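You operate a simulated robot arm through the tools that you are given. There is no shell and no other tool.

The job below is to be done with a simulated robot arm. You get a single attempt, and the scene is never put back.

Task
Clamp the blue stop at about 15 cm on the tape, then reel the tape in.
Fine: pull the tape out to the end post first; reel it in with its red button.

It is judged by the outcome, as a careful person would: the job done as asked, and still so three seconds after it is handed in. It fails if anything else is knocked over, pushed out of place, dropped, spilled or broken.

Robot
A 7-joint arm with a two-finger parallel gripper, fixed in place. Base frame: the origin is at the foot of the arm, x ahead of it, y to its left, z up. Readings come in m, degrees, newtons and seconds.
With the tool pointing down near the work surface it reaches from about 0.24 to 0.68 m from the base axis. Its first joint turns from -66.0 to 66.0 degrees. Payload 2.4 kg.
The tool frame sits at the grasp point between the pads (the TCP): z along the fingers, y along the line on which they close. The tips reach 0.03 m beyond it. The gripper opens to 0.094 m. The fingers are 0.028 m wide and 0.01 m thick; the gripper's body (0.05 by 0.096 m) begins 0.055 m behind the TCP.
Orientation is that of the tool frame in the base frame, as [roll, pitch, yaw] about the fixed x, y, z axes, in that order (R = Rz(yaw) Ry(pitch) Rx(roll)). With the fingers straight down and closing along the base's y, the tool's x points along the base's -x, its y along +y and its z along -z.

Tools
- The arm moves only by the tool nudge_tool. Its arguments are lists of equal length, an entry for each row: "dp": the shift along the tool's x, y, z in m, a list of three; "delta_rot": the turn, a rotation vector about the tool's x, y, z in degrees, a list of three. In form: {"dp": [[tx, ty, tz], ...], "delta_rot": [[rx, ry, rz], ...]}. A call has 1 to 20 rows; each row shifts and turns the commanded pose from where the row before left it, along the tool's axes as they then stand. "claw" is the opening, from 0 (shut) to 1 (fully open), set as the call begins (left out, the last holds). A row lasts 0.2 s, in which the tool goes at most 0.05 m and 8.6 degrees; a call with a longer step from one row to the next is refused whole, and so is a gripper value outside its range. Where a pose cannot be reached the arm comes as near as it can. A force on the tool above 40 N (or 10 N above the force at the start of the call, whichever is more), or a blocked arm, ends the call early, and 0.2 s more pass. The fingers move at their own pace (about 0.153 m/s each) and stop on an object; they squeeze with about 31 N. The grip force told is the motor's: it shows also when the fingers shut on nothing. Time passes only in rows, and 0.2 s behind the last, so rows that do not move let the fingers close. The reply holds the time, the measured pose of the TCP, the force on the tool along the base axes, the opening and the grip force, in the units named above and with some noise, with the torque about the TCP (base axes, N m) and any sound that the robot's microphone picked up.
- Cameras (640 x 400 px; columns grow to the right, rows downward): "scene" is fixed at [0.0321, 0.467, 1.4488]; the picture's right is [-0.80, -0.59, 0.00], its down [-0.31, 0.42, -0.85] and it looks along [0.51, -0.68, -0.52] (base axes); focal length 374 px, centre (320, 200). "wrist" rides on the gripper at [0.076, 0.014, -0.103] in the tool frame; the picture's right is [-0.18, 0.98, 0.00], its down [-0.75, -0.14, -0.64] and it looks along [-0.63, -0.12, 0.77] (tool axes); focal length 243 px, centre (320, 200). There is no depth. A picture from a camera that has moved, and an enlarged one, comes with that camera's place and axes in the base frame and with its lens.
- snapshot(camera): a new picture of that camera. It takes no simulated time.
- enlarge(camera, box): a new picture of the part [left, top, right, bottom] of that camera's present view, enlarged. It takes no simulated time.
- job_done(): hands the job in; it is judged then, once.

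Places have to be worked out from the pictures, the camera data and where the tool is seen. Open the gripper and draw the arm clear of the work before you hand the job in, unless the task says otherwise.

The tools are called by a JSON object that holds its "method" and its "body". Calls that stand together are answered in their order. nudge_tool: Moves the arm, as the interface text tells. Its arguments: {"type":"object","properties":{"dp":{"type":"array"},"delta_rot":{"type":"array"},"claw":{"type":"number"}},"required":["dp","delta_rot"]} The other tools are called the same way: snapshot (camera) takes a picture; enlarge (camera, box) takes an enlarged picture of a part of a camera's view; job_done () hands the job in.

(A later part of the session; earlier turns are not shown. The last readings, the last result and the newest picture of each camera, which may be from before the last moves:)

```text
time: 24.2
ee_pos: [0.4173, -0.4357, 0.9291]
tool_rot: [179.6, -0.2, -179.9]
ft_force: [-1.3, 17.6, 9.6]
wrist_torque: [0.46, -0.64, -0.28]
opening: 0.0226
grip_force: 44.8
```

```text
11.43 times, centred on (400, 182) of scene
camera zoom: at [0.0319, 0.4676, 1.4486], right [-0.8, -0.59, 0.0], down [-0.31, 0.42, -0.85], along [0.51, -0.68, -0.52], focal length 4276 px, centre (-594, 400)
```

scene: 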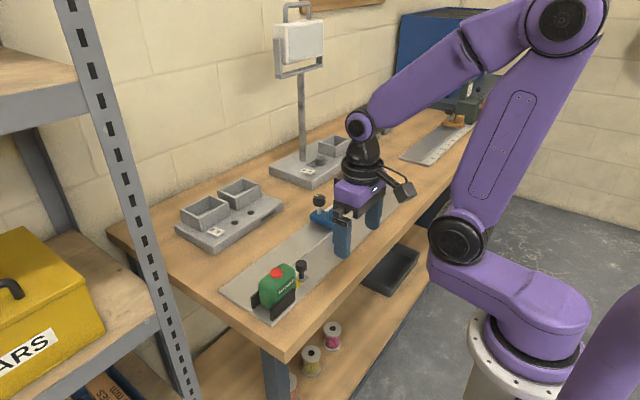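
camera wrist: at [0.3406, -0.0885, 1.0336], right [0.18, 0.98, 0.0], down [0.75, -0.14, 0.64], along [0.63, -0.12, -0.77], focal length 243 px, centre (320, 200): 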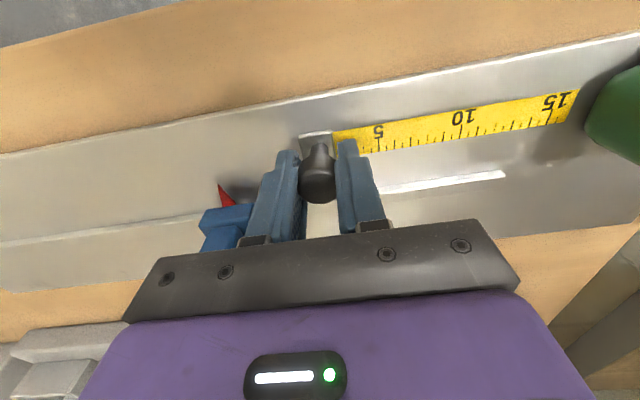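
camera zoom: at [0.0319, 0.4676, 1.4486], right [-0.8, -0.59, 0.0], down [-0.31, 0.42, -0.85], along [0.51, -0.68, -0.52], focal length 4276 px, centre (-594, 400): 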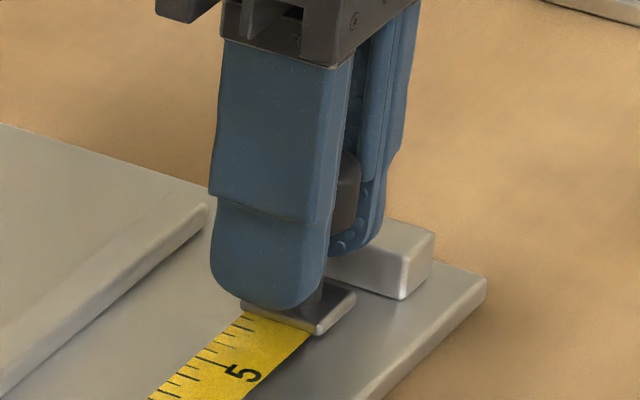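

There is 17.6 N of resistance in y with a gap of roughly 1.5 cm still showing between tab and post. I press on a couple of mm in small steps to see whether this is friction or a firm stop.

{"method": "nudge_tool", "body": {"dp": [[0, -0.001, 0], [0, 0, 0]], "delta_rot": [[0, 0, 0], [0, 0, 0]]}}

{"method": "enlarge", "body": {"camera": "wrist", "box": [230, 110, 330, 180]}}

{"method": "snapshot", "body": {"camera": "scene"}}

```text
time: 24.8
ee_pos: [0.4188, -0.4353, 0.9291]
tool_rot: [179.5, -0.3, -179.9]
ft_force: [-4.7, 31.1, 14.4]
wrist_torque: [0.7, -0.35, -0.44]
opening: 0.0231
grip_force: 44.8
```

```text
5.71 times, centred on (280, 145) of wrist
camera zoom: at [0.3413, -0.4228, 1.034], right [0.18, 0.98, 0.01], down [0.76, -0.14, 0.64], along [0.63, -0.11, -0.77], focal length 1386 px, centre (549, 514)
```

zoom: 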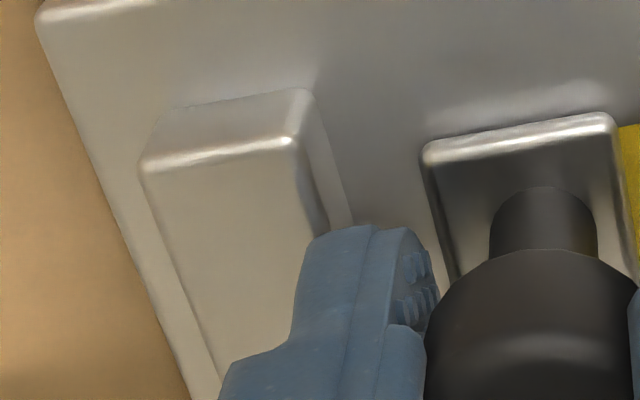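

```text
taken
```

scene: 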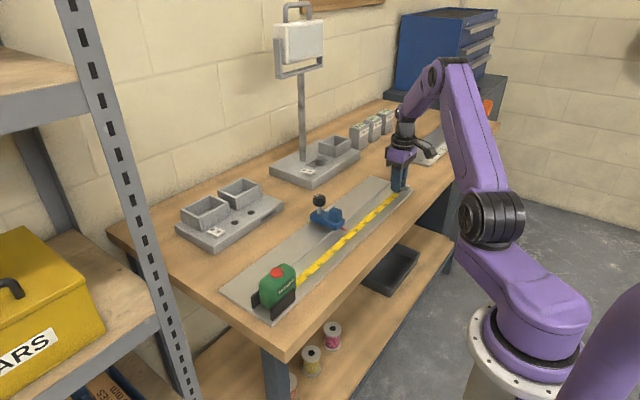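

Resistance rises 13 N per mm, so it is a firm stop. The tab still has about 11 mm to go, so I suspect the leading finger's outer face is meeting the post. I ease back, open only slightly (about 28 mm, so the knob stays captured), rise 6 mm and close again.

{"method": "nudge_tool", "body": {"dp": [[0, 0.002, 0], [0, 0, 0], [0, 0, 0]], "delta_rot": [[0, 0, 0], [0, 0, 0], [0, 0, 0]], "claw": 0.3}}

{"method": "enlarge", "body": {"camera": "wrist", "box": [200, 90, 440, 240]}}

```text
time: 25.6
ee_pos: [0.4168, -0.4352, 0.9303]
tool_rot: [179.7, -0.1, -179.9]
ft_force: [-2.5, 28.3, 8.1]
wrist_torque: [0.58, -0.15, -0.21]
opening: 0.0234
grip_force: 0.1
```

```text
2.67 times, centred on (320, 165) of wrist
camera zoom: at [0.3412, -0.422, 1.0338], right [0.18, 0.98, 0.0], down [0.76, -0.14, 0.64], along [0.63, -0.11, -0.77], focal length 647 px, centre (320, 293)
```

zoom: 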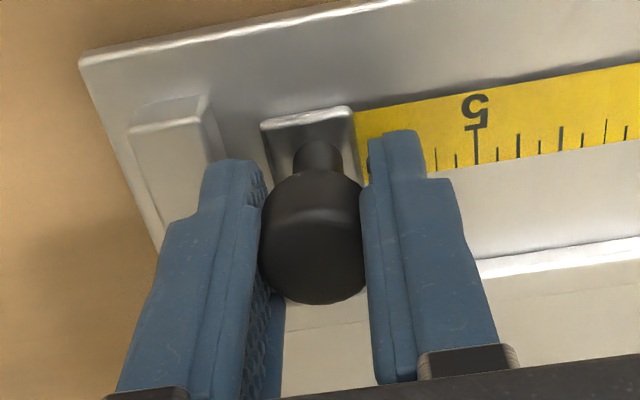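

The fingers could not open even slightly: the leading finger is indeed up against the post. I back off 8 mm in +y so it frees, keeping the knob captured.

{"method": "nudge_tool", "body": {"dp": [[0, 0.004, 0], [0, 0.004, 0], [0, 0, 0]], "delta_rot": [[0, 0, 0], [0, 0, 0], [0, 0, 0]]}}

{"method": "enlarge", "body": {"camera": "wrist", "box": [200, 90, 440, 240]}}

```text
time: 26.4
ee_pos: [0.4171, -0.4308, 0.9309]
tool_rot: [-179.7, 0.1, 180.0]
ft_force: [7.9, -0.6, -4.6]
wrist_torque: [0.19, -0.14, 0.25]
opening: 0.0286
grip_force: 0.2
```

```text
2.67 times, centred on (320, 165) of wrist
camera zoom: at [0.3402, -0.4178, 1.0332], right [0.18, 0.98, 0.0], down [0.75, -0.14, 0.65], along [0.63, -0.12, -0.76], focal length 647 px, centre (320, 293)
```

zoom: 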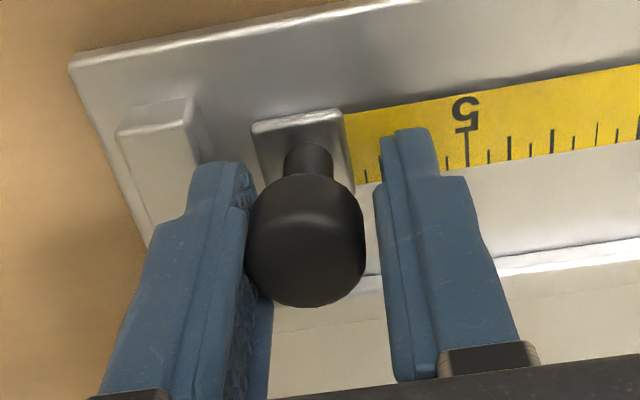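

The fingers opened to 28.6 mm and the tape stays put on its own, so it holds without my grip. I raise to z ≈ 0.938 (tips about 0.908, still covering the knob head) and close again.

{"method": "nudge_tool", "body": {"dp": [[0, -0.002, -0.004], [0, 0, -0.0035], [0, 0, 0]], "delta_rot": [[0, 0, 0], [0, 0, 0], [0, 0, 0]]}}

{"method": "nudge_tool", "body": {"dp": [[0, 0, 0], [0, 0, 0], [0, 0, 0]], "delta_rot": [[0, 0, 0], [0, 0, 0], [0, 0, 0]], "claw": 0}}

{"method": "enlarge", "body": {"camera": "wrist", "box": [200, 90, 440, 240]}}

```text
time: 27.2
ee_pos: [0.4174, -0.4316, 0.937]
tool_rot: [-179.9, 0.0, 179.9]
ft_force: [-1.0, -0.9, 1.4]
wrist_torque: [-0.01, 0.03, 0.02]
opening: 0.0284
grip_force: 0.4
```

```text
time: 28.0
ee_pos: [0.4167, -0.4352, 0.9399]
tool_rot: [-179.8, 0.1, 179.9]
ft_force: [2.3, -17.3, -2.4]
wrist_torque: [-0.3, -0.24, 0.01]
opening: 0.0228
grip_force: 45.2
```

```text
2.67 times, centred on (320, 165) of wrist
camera zoom: at [0.3403, -0.4199, 1.0414], right [0.19, 0.98, 0.0], down [0.75, -0.14, 0.64], along [0.63, -0.12, -0.76], focal length 647 px, centre (320, 293)
```

zoom: 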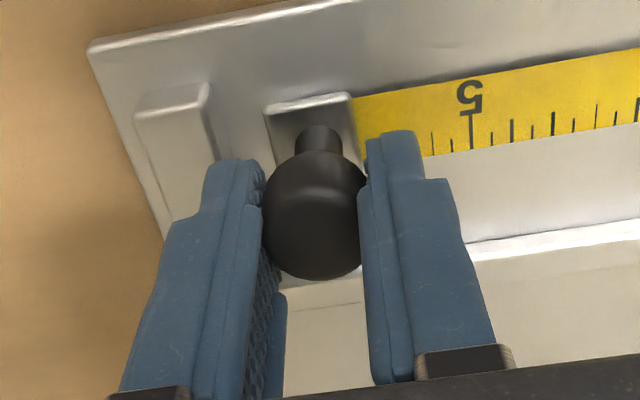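

Re-gripped with tips near z ≈ 0.910, above the post. I pull the last centimetre slowly toward contact.

{"method": "nudge_tool", "body": {"dp": [[0, -0.003, 0], [0, -0.003, 0], [0, -0.003, 0], [0, -0.003, 0], [0, -0.003, 0], [0, 0, 0]], "delta_rot": [[0, 0, 0], [0, 0, 0], [0, 0, 0], [0, 0, 0], [0, 0, 0], [0, 0, 0]]}}

{"method": "enlarge", "body": {"camera": "wrist", "box": [200, 90, 440, 240]}}

{"method": "enlarge", "body": {"camera": "scene", "box": [375, 165, 425, 200]}}

```text
time: 29.3
ee_pos: [0.4169, -0.4445, 0.9378]
tool_rot: [179.6, -0.2, -179.9]
ft_force: [-6.0, 8.4, 9.7]
wrist_torque: [0.24, 0.04, -0.05]
opening: 0.0225
grip_force: 44.9
stopped in row 6: the force on the tool passed its limit at 40 N (the readings are from after the stop); the commanded pose is now the measured one
```

```text
2.67 times, centred on (320, 165) of wrist
camera zoom: at [0.3412, -0.4317, 1.0419], right [0.18, 0.98, 0.01], down [0.76, -0.14, 0.64], along [0.63, -0.11, -0.77], focal length 647 px, centre (320, 293)
```

zoom: 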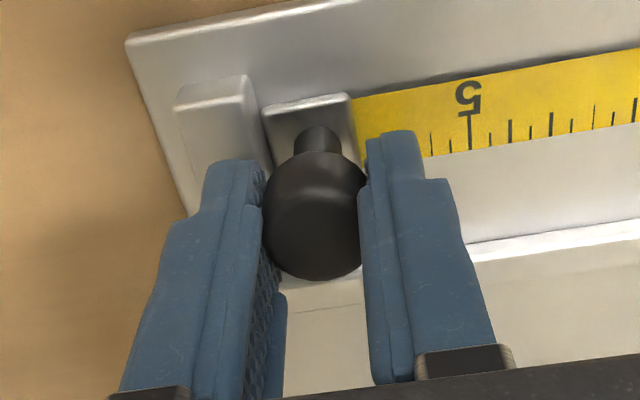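

```text
11.43 times, centred on (400, 182) of scene
camera zoom: at [0.0318, 0.4674, 1.4487], right [-0.8, -0.59, 0.0], down [-0.31, 0.42, -0.85], along [0.51, -0.68, -0.52], focal length 4276 px, centre (-594, 400)
```

zoom: 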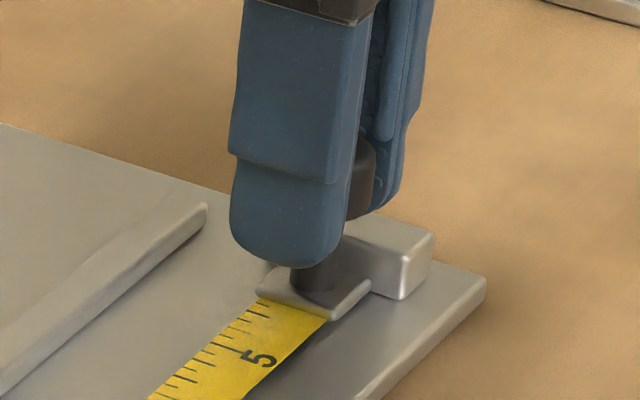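

The tab is now right up against the end post, and the 40 N trip came from that contact. I open the fingers moderately and lift straight up, then check that the tape stays out.

{"method": "nudge_tool", "body": {"dp": [[0, 0, 0], [0, 0, 0], [0, 0, 0]], "delta_rot": [[0, 0, 0], [0, 0, 0], [0, 0, 0]], "claw": 0.4}}

{"method": "nudge_tool", "body": {"dp": [[0, 0, -0.02], [0, 0, -0.04], [0, 0, -0.04]], "delta_rot": [[0, 0, 0], [0, 0, 0], [0, 0, 0]]}}

{"method": "snapshot", "body": {"camera": "wrist"}}

{"method": "enlarge", "body": {"camera": "scene", "box": [280, 150, 440, 270]}}

```text
time: 30.1
ee_pos: [0.4173, -0.4463, 0.9374]
tool_rot: [179.8, -0.1, -179.9]
ft_force: [0.0, -1.1, 0.6]
wrist_torque: [0.02, -0.01, -0.03]
opening: 0.0374
grip_force: 0.0
```

```text
time: 30.9
ee_pos: [0.4186, -0.4463, 1.0383]
tool_rot: [179.6, 0.0, -179.9]
ft_force: [-0.5, -0.4, 0.7]
wrist_torque: [-0.01, 0.02, 0.01]
opening: 0.0376
grip_force: 0.0
```

```text
taken
camera wrist: at [0.3414, -0.4329, 1.1403], right [0.18, 0.98, 0.01], down [0.76, -0.14, 0.64], along [0.63, -0.11, -0.77], focal length 243 px, centre (320, 200)
```

wrist: 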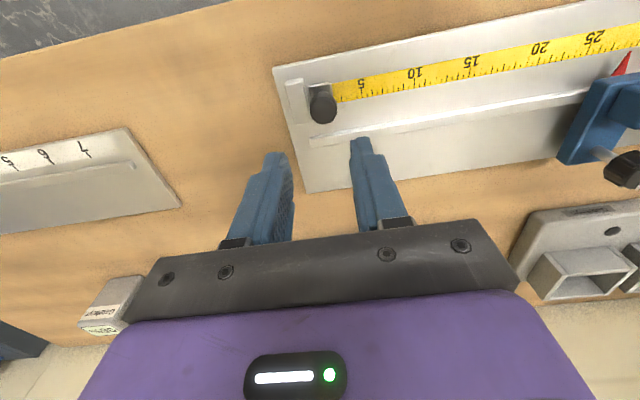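

```text
3.33 times, centred on (360, 210) of scene
camera zoom: at [0.0321, 0.467, 1.4488], right [-0.8, -0.59, 0.0], down [-0.31, 0.42, -0.85], along [0.51, -0.68, -0.52], focal length 1247 px, centre (187, 167)
```

zoom: 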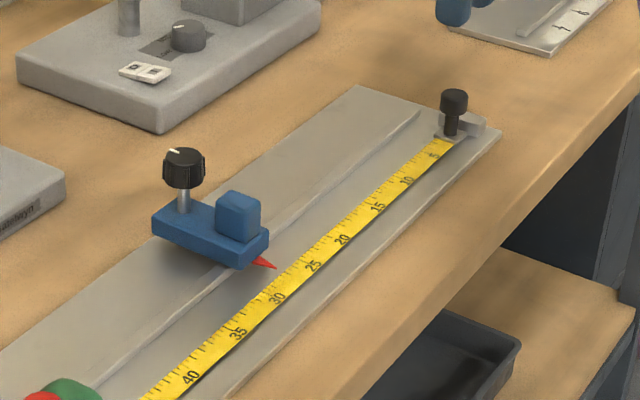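

The tape stays fully out by itself, and the pointer now reads about 28 cm, so the stop must move about 13 cm toward the post. I move over the stop for a close measuring view of its handle cube and clamp knob.

{"method": "nudge_tool", "body": {"dp": [[0.005, 0.045, 0], [0.005, 0.045, 0], [0.005, 0.045, 0], [0.005, 0.045, 0], [0.005, 0.045, 0], [0, 0.04, 0]], "delta_rot": [[0, 0, 0], [0, 0, 0], [0, 0, 0], [0, 0, 0], [0, 0, 0], [0, 0, 0]], "claw": 1.0}}

{"method": "snapshot", "body": {"camera": "wrist"}}

{"method": "enlarge", "body": {"camera": "wrist", "box": [240, 60, 400, 220]}}

{"method": "enlarge", "body": {"camera": "scene", "box": [300, 180, 360, 240]}}

```text
time: 32.3
ee_pos: [0.3947, -0.1812, 1.0361]
tool_rot: [179.7, 0.0, -179.9]
ft_force: [0.2, -0.3, 0.2]
wrist_torque: [0.0, -0.03, 0.0]
opening: 0.094
grip_force: 0.0
```

```text
taken
camera wrist: at [0.3172, -0.1675, 1.14], right [0.18, 0.98, 0.01], down [0.76, -0.14, 0.64], along [0.63, -0.11, -0.77], focal length 243 px, centre (320, 200)
```

wrist: 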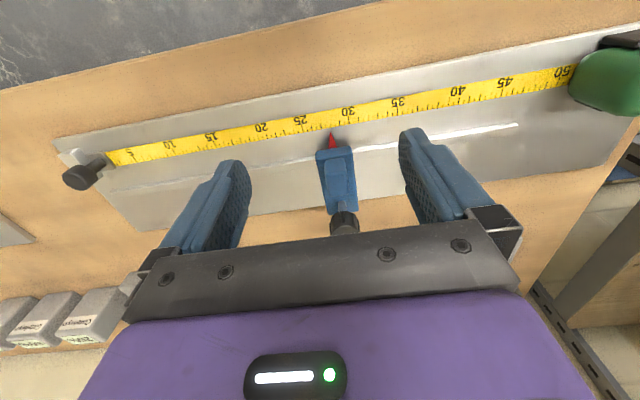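

```text
2.50 times, centred on (320, 140) of wrist
camera zoom: at [0.3172, -0.1675, 1.14], right [0.18, 0.98, 0.01], down [0.76, -0.14, 0.64], along [0.63, -0.11, -0.77], focal length 606 px, centre (320, 350)
```

zoom: 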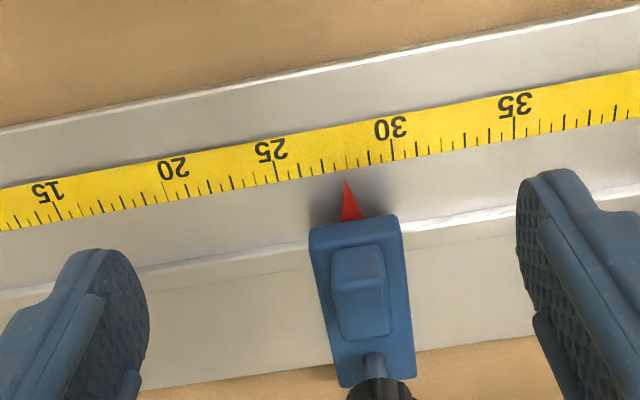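

```text
6.67 times, centred on (330, 210) of scene
camera zoom: at [0.0321, 0.467, 1.4488], right [-0.8, -0.59, 0.0], down [-0.31, 0.42, -0.85], along [0.51, -0.68, -0.52], focal length 2494 px, centre (253, 133)
```

zoom: 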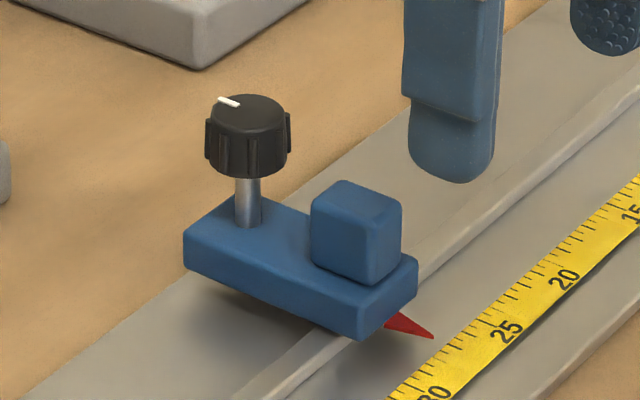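

The pointer reads 28.0 cm, and the 15 cm mark is 13 cm away in -y. The cube handle is at about (0.466, -0.1765), top near z ≈ 0.935. I move above it and descend to z ≈ 0.947 with the fingers open on both sides.

{"method": "nudge_tool", "body": {"dp": [[-0.036, 0.0024, 0], [-0.035, 0.0023, 0], [0, 0, 0.03], [0, 0, 0.03], [0, 0, 0.018]], "delta_rot": [[0, 0, 0], [0, 0, 0], [0, 0, 0], [0, 0, 0], [0, 0, 0]]}}

{"method": "snapshot", "body": {"camera": "wrist"}}

{"method": "enlarge", "body": {"camera": "scene", "box": [300, 170, 370, 240]}}

```text
time: 33.5
ee_pos: [0.4646, -0.176, 0.9605]
tool_rot: [179.5, -0.1, -179.8]
ft_force: [0.6, 0.2, 0.5]
wrist_torque: [0.0, 0.0, -0.01]
opening: 0.0937
grip_force: 0.1
```

```text
taken
camera wrist: at [0.3872, -0.1641, 1.0641], right [0.18, 0.98, 0.01], down [0.76, -0.14, 0.64], along [0.63, -0.11, -0.77], focal length 243 px, centre (320, 200)
```

wrist: 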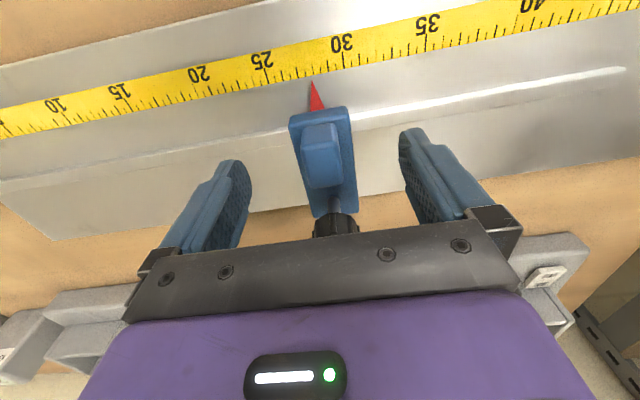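

```text
5.71 times, centred on (335, 205) of scene
camera zoom: at [0.0321, 0.467, 1.4488], right [-0.8, -0.59, 0.0], down [-0.31, 0.42, -0.85], along [0.51, -0.68, -0.52], focal length 2138 px, centre (234, 171)
```

zoom: 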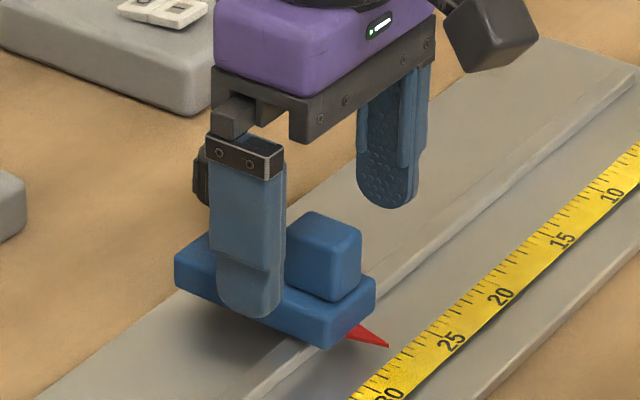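

The cube is centred between the fingers. I descend the last 13 mm and then close on it.

{"method": "nudge_tool", "body": {"dp": [[0, 0, 0.007], [0, 0, 0.0065]], "delta_rot": [[0, 0, 0], [0, 0, 0]]}}

{"method": "nudge_tool", "body": {"dp": [[0, 0, 0], [0, 0, 0], [0, 0, 0]], "delta_rot": [[0, 0, 0], [0, 0, 0], [0, 0, 0]], "claw": 0.0}}

{"method": "snapshot", "body": {"camera": "wrist"}}

{"method": "enlarge", "body": {"camera": "scene", "box": [300, 170, 370, 240]}}

```text
time: 34.1
ee_pos: [0.4651, -0.1767, 0.9464]
tool_rot: [179.7, -0.1, -179.9]
ft_force: [0.0, 0.0, -0.4]
wrist_torque: [0.0, 0.01, 0.0]
opening: 0.0939
grip_force: 0.1
```

```text
time: 34.9
ee_pos: [0.4628, -0.1761, 0.9476]
tool_rot: [179.6, -0.1, -179.9]
ft_force: [-0.3, 0.0, -3.4]
wrist_torque: [0.01, 0.01, -0.07]
opening: 0.0261
grip_force: 45.0
```

```text
taken
camera wrist: at [0.3878, -0.1638, 1.0511], right [0.18, 0.98, 0.01], down [0.76, -0.14, 0.64], along [0.63, -0.11, -0.77], focal length 243 px, centre (320, 200)
```

wrist: 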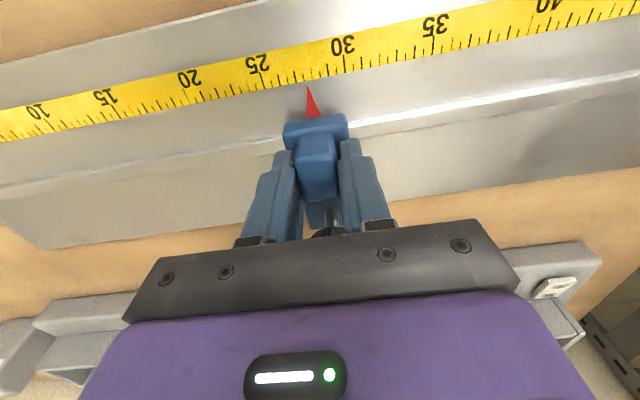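

```text
5.71 times, centred on (335, 205) of scene
camera zoom: at [0.0321, 0.467, 1.4488], right [-0.8, -0.59, 0.0], down [-0.31, 0.42, -0.85], along [0.51, -0.68, -0.52], focal length 2138 px, centre (234, 171)
```

zoom: 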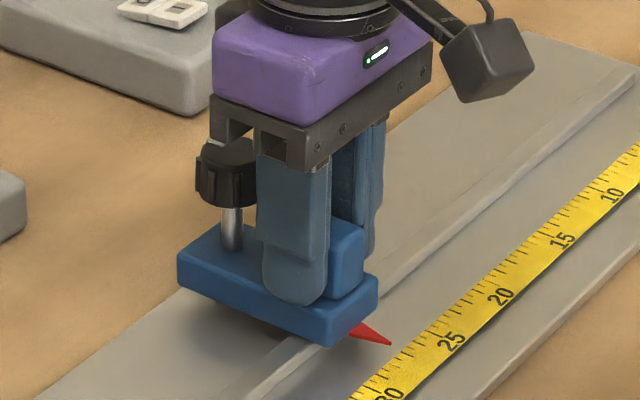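

I hold the cube (opening 26.1 mm). Now a short, slow trial slide in -y to see whether the stop moves freely.

{"method": "nudge_tool", "body": {"dp": [[0, -0.003, 0], [0, -0.005, 0], [0, -0.006, 0], [0, -0.006, 0]], "delta_rot": [[0, 0, 0], [0, 0, 0], [0, 0, 0], [0, 0, 0]]}}

{"method": "enlarge", "body": {"camera": "wrist", "box": [200, 60, 440, 210]}}

```text
time: 35.9
ee_pos: [0.4628, -0.1954, 0.9474]
tool_rot: [179.8, -0.2, -179.7]
ft_force: [14.2, 3.2, -21.2]
wrist_torque: [0.07, 0.82, -0.18]
opening: 0.0262
grip_force: 44.7
```

```text
2.67 times, centred on (320, 135) of wrist
camera zoom: at [0.3876, -0.1822, 1.051], right [0.18, 0.98, 0.01], down [0.75, -0.14, 0.64], along [0.63, -0.11, -0.77], focal length 647 px, centre (320, 373)
```

zoom: 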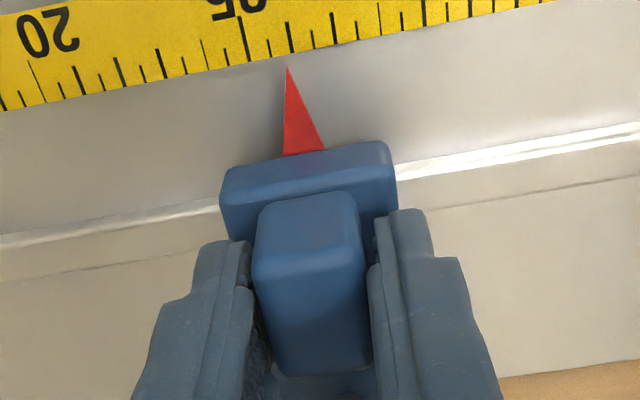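

The stop slides freely (now about 26 cm). I trim z and x slightly to relieve side loads and slide on toward 15 cm.

{"method": "nudge_tool", "body": {"dp": [[-0.0003, -0.003, 0.0006], [0, -0.006, 0], [0, -0.0065, 0], [0, -0.0065, 0], [0, -0.0065, 0], [0, -0.0065, 0], [0, -0.0065, 0], [0, -0.0065, 0]], "delta_rot": [[0, 0, 0], [0, 0, 0], [0, 0, 0], [0, 0, 0], [0, 0, 0], [0, 0, 0], [0, 0, 0], [0, 0, 0]]}}

```text
time: 37.7
ee_pos: [0.4631, -0.2436, 0.9469]
tool_rot: [179.8, -0.1, -180.0]
ft_force: [4.2, 1.4, 17.9]
wrist_torque: [0.07, 1.29, -0.08]
opening: 0.0262
grip_force: 45.0
```

The slide continues well; +18 N in z, so I raise 0.5 mm and keep going.

{"method": "nudge_tool", "body": {"dp": [[0, -0.003, -0.0005], [0, -0.006, 0], [0, -0.0065, 0], [0, -0.0065, 0], [0, -0.0065, 0], [0, -0.0065, 0], [0, -0.0065, 0], [0, -0.0065, 0]], "delta_rot": [[0, 0, 0], [0, 0, 0], [0, 0, 0], [0, 0, 0], [0, 0, 0], [0, 0, 0], [0, 0, 0], [0, 0, 0]]}}

{"method": "enlarge", "body": {"camera": "wrist", "box": [200, 60, 440, 210]}}

{"method": "enlarge", "body": {"camera": "scene", "box": [330, 160, 410, 230]}}

```text
time: 39.5
ee_pos: [0.4642, -0.2925, 0.9475]
tool_rot: [179.8, -0.1, -179.9]
ft_force: [0.3, 1.4, 18.3]
wrist_torque: [0.08, -0.44, -0.09]
opening: 0.026
grip_force: 45.0
```

```text
2.67 times, centred on (320, 135) of wrist
camera zoom: at [0.3877, -0.279, 1.051], right [0.18, 0.98, 0.01], down [0.76, -0.14, 0.64], along [0.63, -0.11, -0.77], focal length 647 px, centre (320, 373)
```

zoom: 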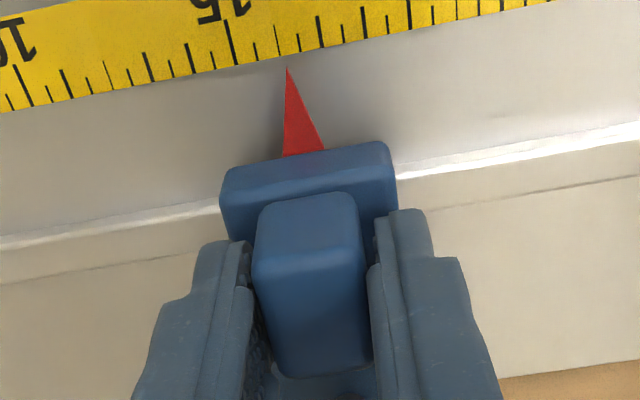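

```text
5.71 times, centred on (370, 195) of scene
camera zoom: at [0.0318, 0.4673, 1.4487], right [-0.8, -0.59, 0.0], down [-0.31, 0.42, -0.85], along [0.51, -0.68, -0.52], focal length 2138 px, centre (34, 229)
```

zoom: 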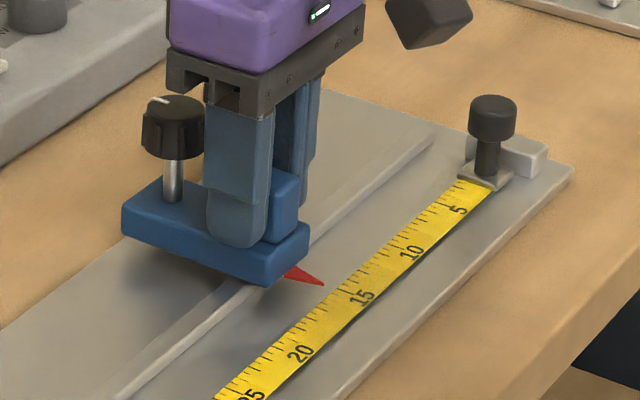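

The pointer now reads about 16.1 cm on the scale. I raise 0.5 mm to relieve the load and slide a further 11 mm.

{"method": "nudge_tool", "body": {"dp": [[0, -0.003, -0.0005], [0, -0.004, 0], [0, -0.004, 0], [0, 0, 0]], "delta_rot": [[0, 0, 0], [0, 0, 0], [0, 0, 0], [0, 0, 0]]}}

{"method": "enlarge", "body": {"camera": "wrist", "box": [240, 60, 400, 160]}}

{"method": "enlarge", "body": {"camera": "scene", "box": [340, 170, 400, 220]}}

```text
time: 40.5
ee_pos: [0.4637, -0.3026, 0.9475]
tool_rot: [179.7, 0.0, -179.9]
ft_force: [2.4, 1.9, 23.9]
wrist_torque: [0.07, 1.09, 0.0]
opening: 0.0259
grip_force: 45.0
```

```text
4.00 times, centred on (320, 110) of wrist
camera zoom: at [0.3876, -0.29, 1.0509], right [0.18, 0.98, 0.0], down [0.75, -0.14, 0.64], along [0.63, -0.11, -0.77], focal length 970 px, centre (320, 560)
```

zoom: 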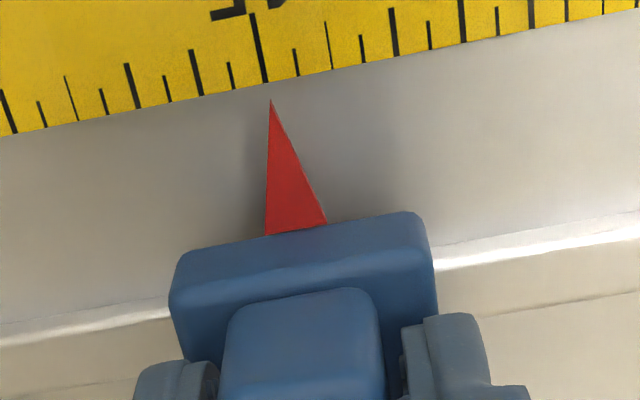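

```text
8.00 times, centred on (370, 195) of scene
camera zoom: at [0.0318, 0.4673, 1.4487], right [-0.8, -0.59, 0.0], down [-0.31, 0.42, -0.85], along [0.51, -0.68, -0.52], focal length 2993 px, centre (-80, 240)
```

zoom: 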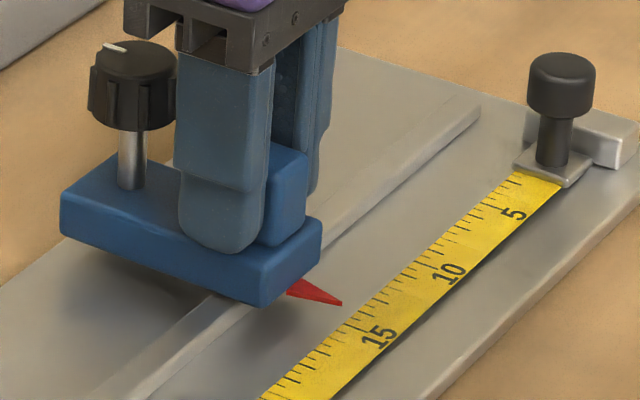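

The pointer tip lines up with the long 15 cm tick. I now release the cube and rise straight up, then look at the clamp knob.

{"method": "nudge_tool", "body": {"dp": [[0, 0, 0], [0, 0, 0], [0, 0, 0]], "delta_rot": [[0, 0, 0], [0, 0, 0], [0, 0, 0]], "claw": 0.55}}

{"method": "nudge_tool", "body": {"dp": [[0, 0, -0.02], [0, 0, -0.04], [0.02, 0, -0.03], [0.04, 0, 0]], "delta_rot": [[0, 0, 0], [0, 0, 0], [0, 0, 0], [0, 0, 0]]}}

{"method": "snapshot", "body": {"camera": "wrist"}}

{"method": "enlarge", "body": {"camera": "wrist", "box": [240, 80, 400, 230]}}

{"method": "enlarge", "body": {"camera": "scene", "box": [330, 160, 400, 220]}}

```text
time: 41.3
ee_pos: [0.4628, -0.3029, 0.9463]
tool_rot: [179.7, -0.1, -179.9]
ft_force: [1.1, -0.1, 8.9]
wrist_torque: [-0.24, -0.13, 0.13]
opening: 0.0518
grip_force: 0.5
```

```text
time: 42.3
ee_pos: [0.4043, -0.3044, 1.037]
tool_rot: [179.7, -0.1, -179.9]
ft_force: [-1.0, -0.2, 0.1]
wrist_torque: [-0.01, 0.0, 0.02]
opening: 0.0516
grip_force: 0.0
```

```text
taken
camera wrist: at [0.3283, -0.2909, 1.1408], right [0.18, 0.98, 0.01], down [0.76, -0.14, 0.64], along [0.63, -0.11, -0.77], focal length 243 px, centre (320, 200)
```

wrist: 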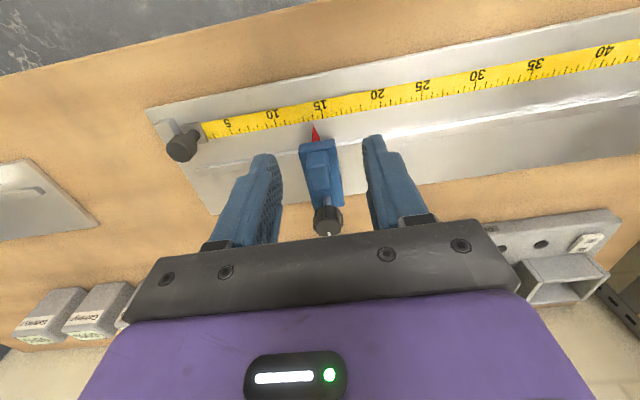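

```text
2.67 times, centred on (320, 155) of wrist
camera zoom: at [0.3283, -0.2909, 1.1408], right [0.18, 0.98, 0.01], down [0.76, -0.14, 0.64], along [0.63, -0.11, -0.77], focal length 647 px, centre (320, 320)
```

zoom: 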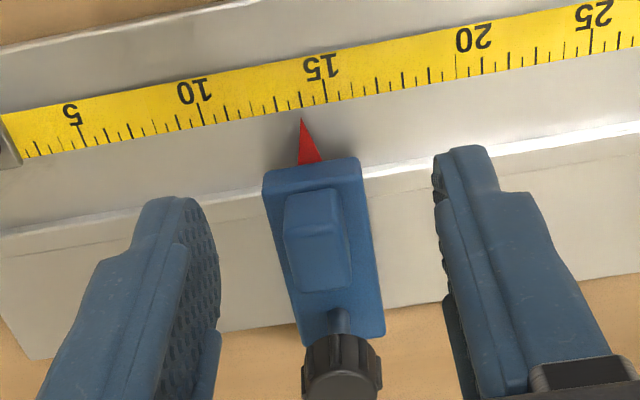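

```text
6.67 times, centred on (365, 190) of scene
camera zoom: at [0.0321, 0.467, 1.4488], right [-0.8, -0.59, 0.0], down [-0.31, 0.42, -0.85], along [0.51, -0.68, -0.52], focal length 2494 px, centre (20, 267)
```

zoom: 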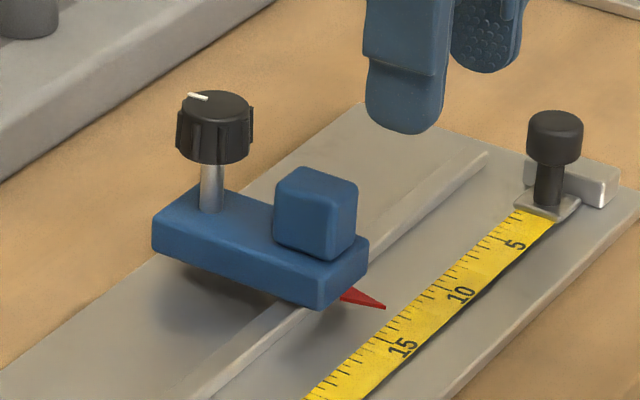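

After letting go, the pointer seems to read about 14 rather than 15: the stop shifted roughly 1 cm as the fingers opened. I let a little time pass to see whether it is drifting or resting.

{"method": "nudge_tool", "body": {"dp": [[0, 0, 0], [0, 0, 0], [0, 0, 0], [0, 0, 0], [0, 0, 0]], "delta_rot": [[0, 0, 0], [0, 0, 0], [0, 0, 0], [0, 0, 0], [0, 0, 0]]}}

{"method": "enlarge", "body": {"camera": "wrist", "box": [240, 80, 400, 230]}}

{"method": "enlarge", "body": {"camera": "scene", "box": [330, 160, 400, 220]}}

```text
time: 43.5
ee_pos: [0.4059, -0.3046, 1.0373]
tool_rot: [179.7, -0.2, -179.9]
ft_force: [-0.9, -0.5, 0.0]
wrist_torque: [-0.02, -0.01, 0.01]
opening: 0.0517
grip_force: 0.1
```

```text
2.67 times, centred on (320, 155) of wrist
camera zoom: at [0.3286, -0.291, 1.1406], right [0.18, 0.98, 0.01], down [0.76, -0.14, 0.64], along [0.63, -0.11, -0.77], focal length 647 px, centre (320, 320)
```

zoom: 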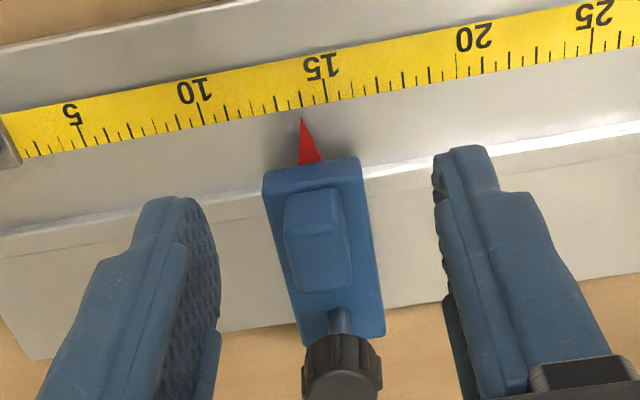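

```text
6.67 times, centred on (365, 190) of scene
camera zoom: at [0.0321, 0.467, 1.4488], right [-0.8, -0.59, 0.0], down [-0.31, 0.42, -0.85], along [0.51, -0.68, -0.52], focal length 2494 px, centre (20, 267)
```

zoom: 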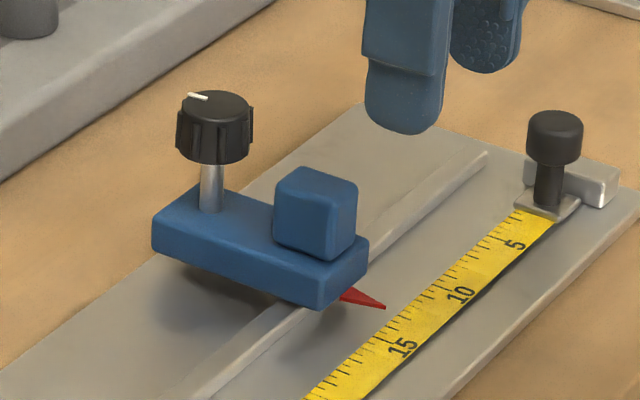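

The stop is at rest, reading about 14.0 cm; my fingertips were pressing on its body and dragged it as they opened. I will hold the clamp knob itself, slide the stop to 15 by it and then turn it. First I look closely at this knob, and at the other stop's knob for comparison.

{"method": "enlarge", "body": {"camera": "scene", "box": [343, 165, 363, 185]}}

{"method": "enlarge", "body": {"camera": "scene", "box": [430, 90, 500, 140]}}

{"method": "enlarge", "body": {"camera": "scene", "box": [300, 125, 350, 185]}}

```text
16.00 times, centred on (353, 175) of scene
camera zoom: at [0.0321, 0.467, 1.4488], right [-0.8, -0.59, 0.0], down [-0.31, 0.42, -0.85], along [0.51, -0.68, -0.52], focal length 5986 px, centre (-208, 600)
```

zoom: 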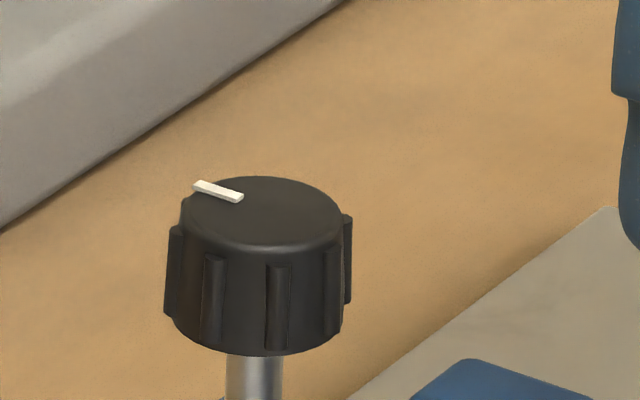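

```text
8.00 times, centred on (465, 115) of scene
camera zoom: at [0.0321, 0.467, 1.4488], right [-0.8, -0.59, 0.0], down [-0.31, 0.42, -0.85], along [0.51, -0.68, -0.52], focal length 2993 px, centre (-840, 880)
```

zoom: 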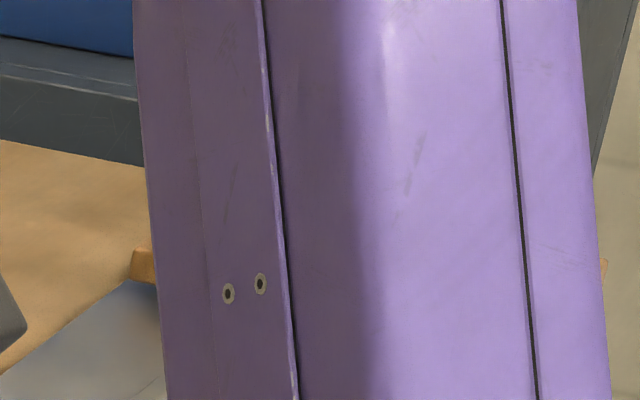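

```text
6.67 times, centred on (325, 155) of scene
camera zoom: at [0.0321, 0.467, 1.4488], right [-0.8, -0.59, 0.0], down [-0.31, 0.42, -0.85], along [0.51, -0.68, -0.52], focal length 2494 px, centre (287, 500)
```

zoom: 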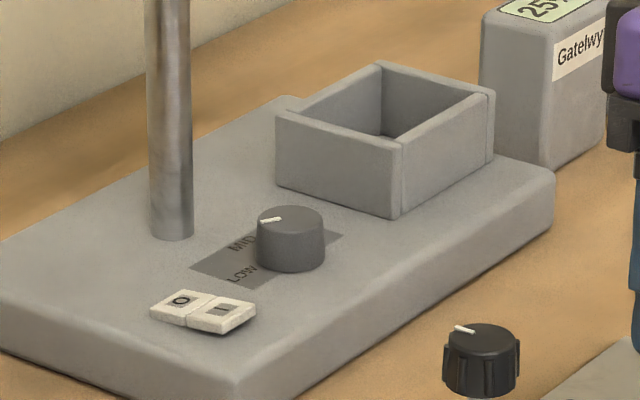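

The knob is about 28 mm across (32 mm over its ribs) and about 23 mm tall, with its mark now pointing toward the wall. I move over it for an accurate wrist fix.

{"method": "nudge_tool", "body": {"dp": [[-0.03, -0.006, -0.006], [-0.03, -0.006, -0.006]], "delta_rot": [[0.3, 0, 0], [0, 0, 0]], "claw": 0.7}}

{"method": "snapshot", "body": {"camera": "wrist"}}

{"method": "enlarge", "body": {"camera": "wrist", "box": [260, 100, 400, 220]}}

```text
time: 44.1
ee_pos: [0.4653, -0.3162, 1.0494]
tool_rot: [-179.9, -0.1, -179.9]
ft_force: [-0.2, -0.2, -0.3]
wrist_torque: [0.0, -0.05, 0.05]
opening: 0.0659
grip_force: 0.0
```

```text
taken
camera wrist: at [0.3882, -0.3025, 1.1537], right [0.18, 0.98, 0.0], down [0.76, -0.14, 0.64], along [0.63, -0.12, -0.77], focal length 243 px, centre (320, 200)
```

wrist: 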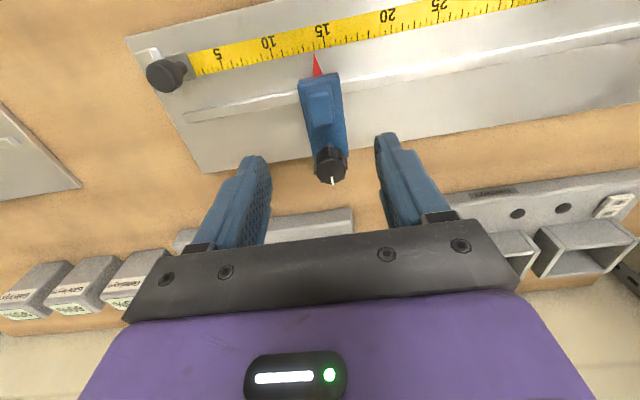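

```text
3.33 times, centred on (330, 160) of wrist
camera zoom: at [0.3882, -0.3025, 1.1537], right [0.18, 0.98, 0.0], down [0.76, -0.14, 0.64], along [0.63, -0.12, -0.77], focal length 809 px, centre (287, 333)
```

zoom: 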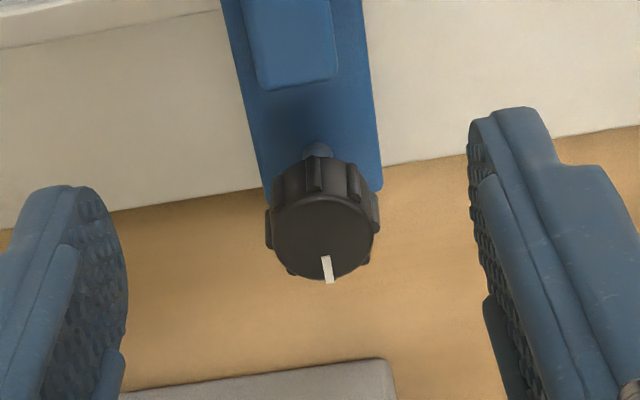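

The wrist fix puts the knob axis at about (0.516, -0.316), top near z ≈ 0.957. I go above it and descend with the fingers 66 mm open to z ≈ 0.956.

{"method": "nudge_tool", "body": {"dp": [[-0.025, 0, 0], [-0.0257, 0, 0], [0, 0, 0.03], [0, 0, 0.03]], "delta_rot": [[0, 0, 0], [0, 0, 0], [0, 0, 0], [0, 0, 0]]}}

{"method": "snapshot", "body": {"camera": "wrist"}}

{"method": "enlarge", "body": {"camera": "scene", "box": [330, 150, 400, 210]}}

```text
time: 45.1
ee_pos: [0.5144, -0.3158, 0.9887]
tool_rot: [180.0, -0.2, -179.9]
ft_force: [-0.1, -1.2, -0.1]
wrist_torque: [-0.01, -0.03, 0.01]
opening: 0.0657
grip_force: 0.1
```

```text
taken
camera wrist: at [0.4372, -0.3026, 1.0923], right [0.18, 0.98, 0.0], down [0.75, -0.14, 0.64], along [0.63, -0.12, -0.77], focal length 243 px, centre (320, 200)
```

wrist: 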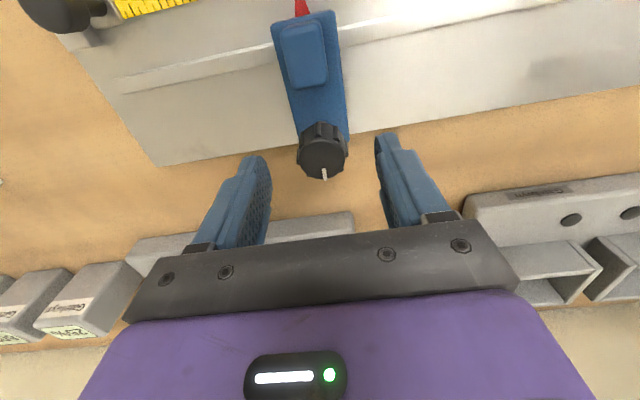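

```text
6.67 times, centred on (365, 180) of scene
camera zoom: at [0.0321, 0.467, 1.4488], right [-0.8, -0.59, 0.0], down [-0.31, 0.42, -0.85], along [0.51, -0.68, -0.52], focal length 2494 px, centre (20, 333)
```

zoom: 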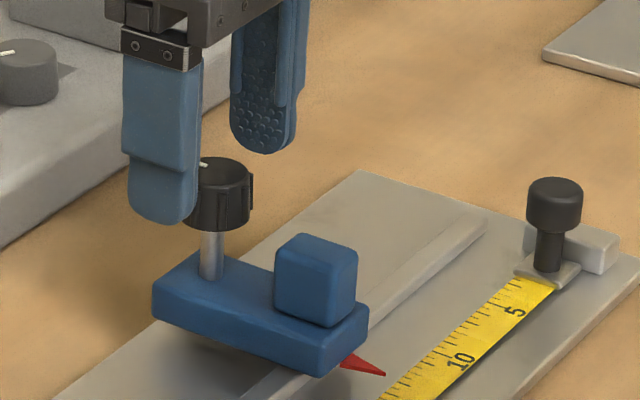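

The knob is centred under the gripper (about (0.513, -0.316)). I descend the remaining 32 mm and check for contact.

{"method": "nudge_tool", "body": {"dp": [[0, 0, 0.016], [0, 0, 0.016]], "delta_rot": [[0, 0, 0], [0, 0, 0]]}}

{"method": "enlarge", "body": {"camera": "scene", "box": [330, 150, 400, 210]}}

{"method": "snapshot", "body": {"camera": "wrist"}}

```text
time: 45.7
ee_pos: [0.5142, -0.3139, 0.9571]
tool_rot: [180.0, -0.1, -179.9]
ft_force: [-0.5, -0.3, -0.4]
wrist_torque: [-0.02, 0.03, 0.01]
opening: 0.0656
grip_force: 0.1
```

```text
6.67 times, centred on (365, 180) of scene
camera zoom: at [0.0321, 0.467, 1.4488], right [-0.8, -0.59, 0.0], down [-0.31, 0.42, -0.85], along [0.51, -0.68, -0.52], focal length 2494 px, centre (20, 333)
```

zoom: 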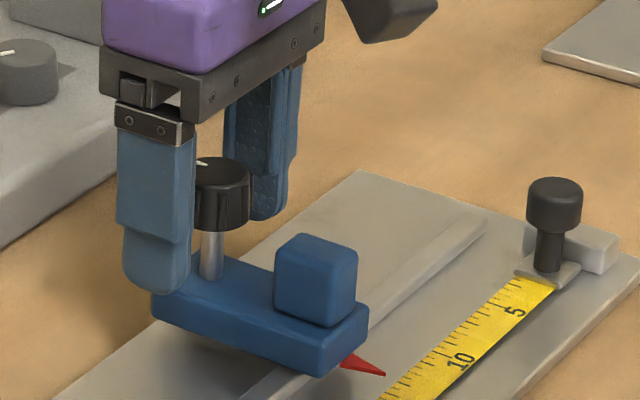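

```text
taken
camera wrist: at [0.4383, -0.3013, 1.0603], right [0.18, 0.98, 0.0], down [0.76, -0.14, 0.64], along [0.63, -0.12, -0.77], focal length 243 px, centre (320, 200)
```

wrist: 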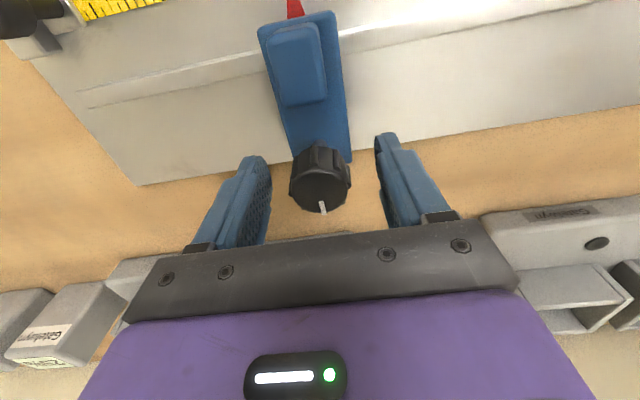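

No contact, and the pads span the knob's height. I close on the knob.

{"method": "nudge_tool", "body": {"dp": [[0, 0, 0], [0, 0, 0], [0, 0, 0]], "delta_rot": [[0, 0, 0], [0, 0, 0], [0, 0, 0]], "claw": 0.0}}

{"method": "enlarge", "body": {"camera": "scene", "box": [330, 150, 400, 210]}}

{"method": "snapshot", "body": {"camera": "wrist"}}

```text
time: 46.5
ee_pos: [0.5154, -0.3142, 0.9569]
tool_rot: [179.8, -0.1, -179.8]
ft_force: [-0.3, -0.4, -2.5]
wrist_torque: [-0.05, -0.27, -0.05]
opening: 0.029
grip_force: 44.9
```

```text
6.67 times, centred on (365, 180) of scene
camera zoom: at [0.0321, 0.467, 1.4488], right [-0.8, -0.59, 0.0], down [-0.31, 0.42, -0.85], along [0.51, -0.68, -0.52], focal length 2494 px, centre (20, 333)
```

zoom: 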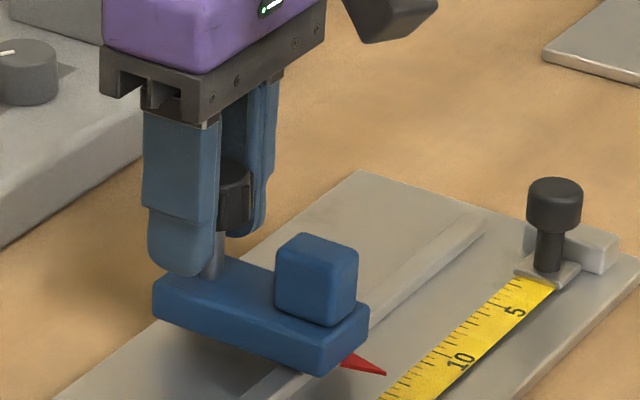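

```text
taken
camera wrist: at [0.4383, -0.3014, 1.0603], right [0.18, 0.98, 0.0], down [0.76, -0.14, 0.64], along [0.63, -0.12, -0.77], focal length 243 px, centre (320, 200)
```

wrist: 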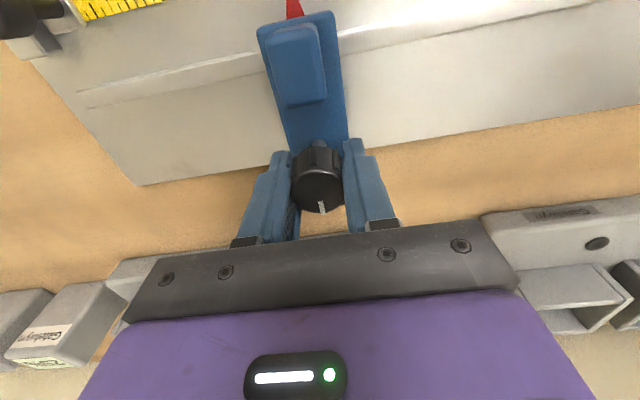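

Holding the knob at 29 mm. I slide the stop by it 10 mm in +y and compare the pointer with the tape in a strong scene enlargement.

{"method": "enlarge", "body": {"camera": "scene", "box": [360, 180, 395, 210]}}

{"method": "nudge_tool", "body": {"dp": [[0, 0.002, 0], [0, 0.004, 0], [0, 0.004, 0], [0, 0, 0]], "delta_rot": [[0, 0, 0], [0, 0, 0], [0, 0, 0], [0, 0, 0]]}}

{"method": "enlarge", "body": {"camera": "scene", "box": [360, 180, 395, 210]}}

{"method": "snapshot", "body": {"camera": "wrist"}}

```text
13.33 times, centred on (378, 195) of scene
camera zoom: at [0.0321, 0.467, 1.4488], right [-0.8, -0.59, 0.0], down [-0.31, 0.42, -0.85], along [0.51, -0.68, -0.52], focal length 4989 px, centre (-447, 267)
```

zoom: 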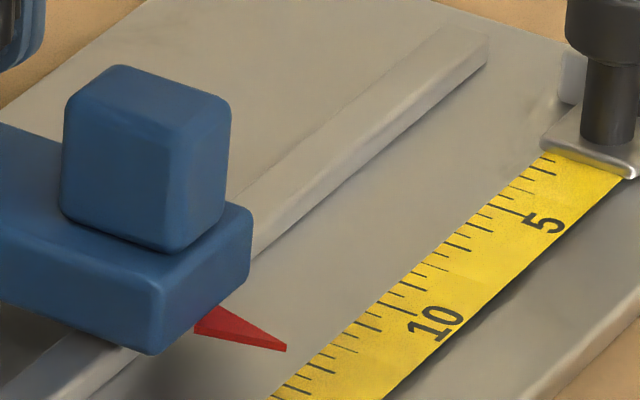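

```text
time: 47.5
ee_pos: [0.5147, -0.3046, 0.9557]
tool_rot: [180.0, -0.3, -180.0]
ft_force: [-1.2, -0.4, -8.5]
wrist_torque: [-0.33, -0.77, -0.01]
opening: 0.0295
grip_force: 44.7
```

```text
13.33 times, centred on (378, 195) of scene
camera zoom: at [0.0322, 0.4669, 1.4488], right [-0.8, -0.59, 0.0], down [-0.31, 0.42, -0.85], along [0.51, -0.68, -0.52], focal length 4989 px, centre (-447, 267)
```

zoom: 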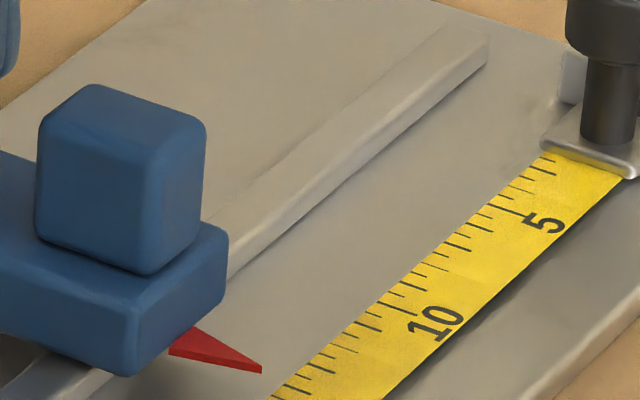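

```text
taken
camera wrist: at [0.4383, -0.2913, 1.0604], right [0.18, 0.98, 0.0], down [0.76, -0.14, 0.64], along [0.63, -0.12, -0.77], focal length 243 px, centre (320, 200)
```

wrist: 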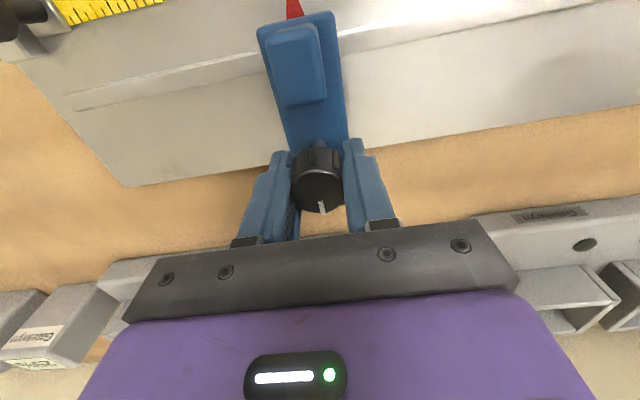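

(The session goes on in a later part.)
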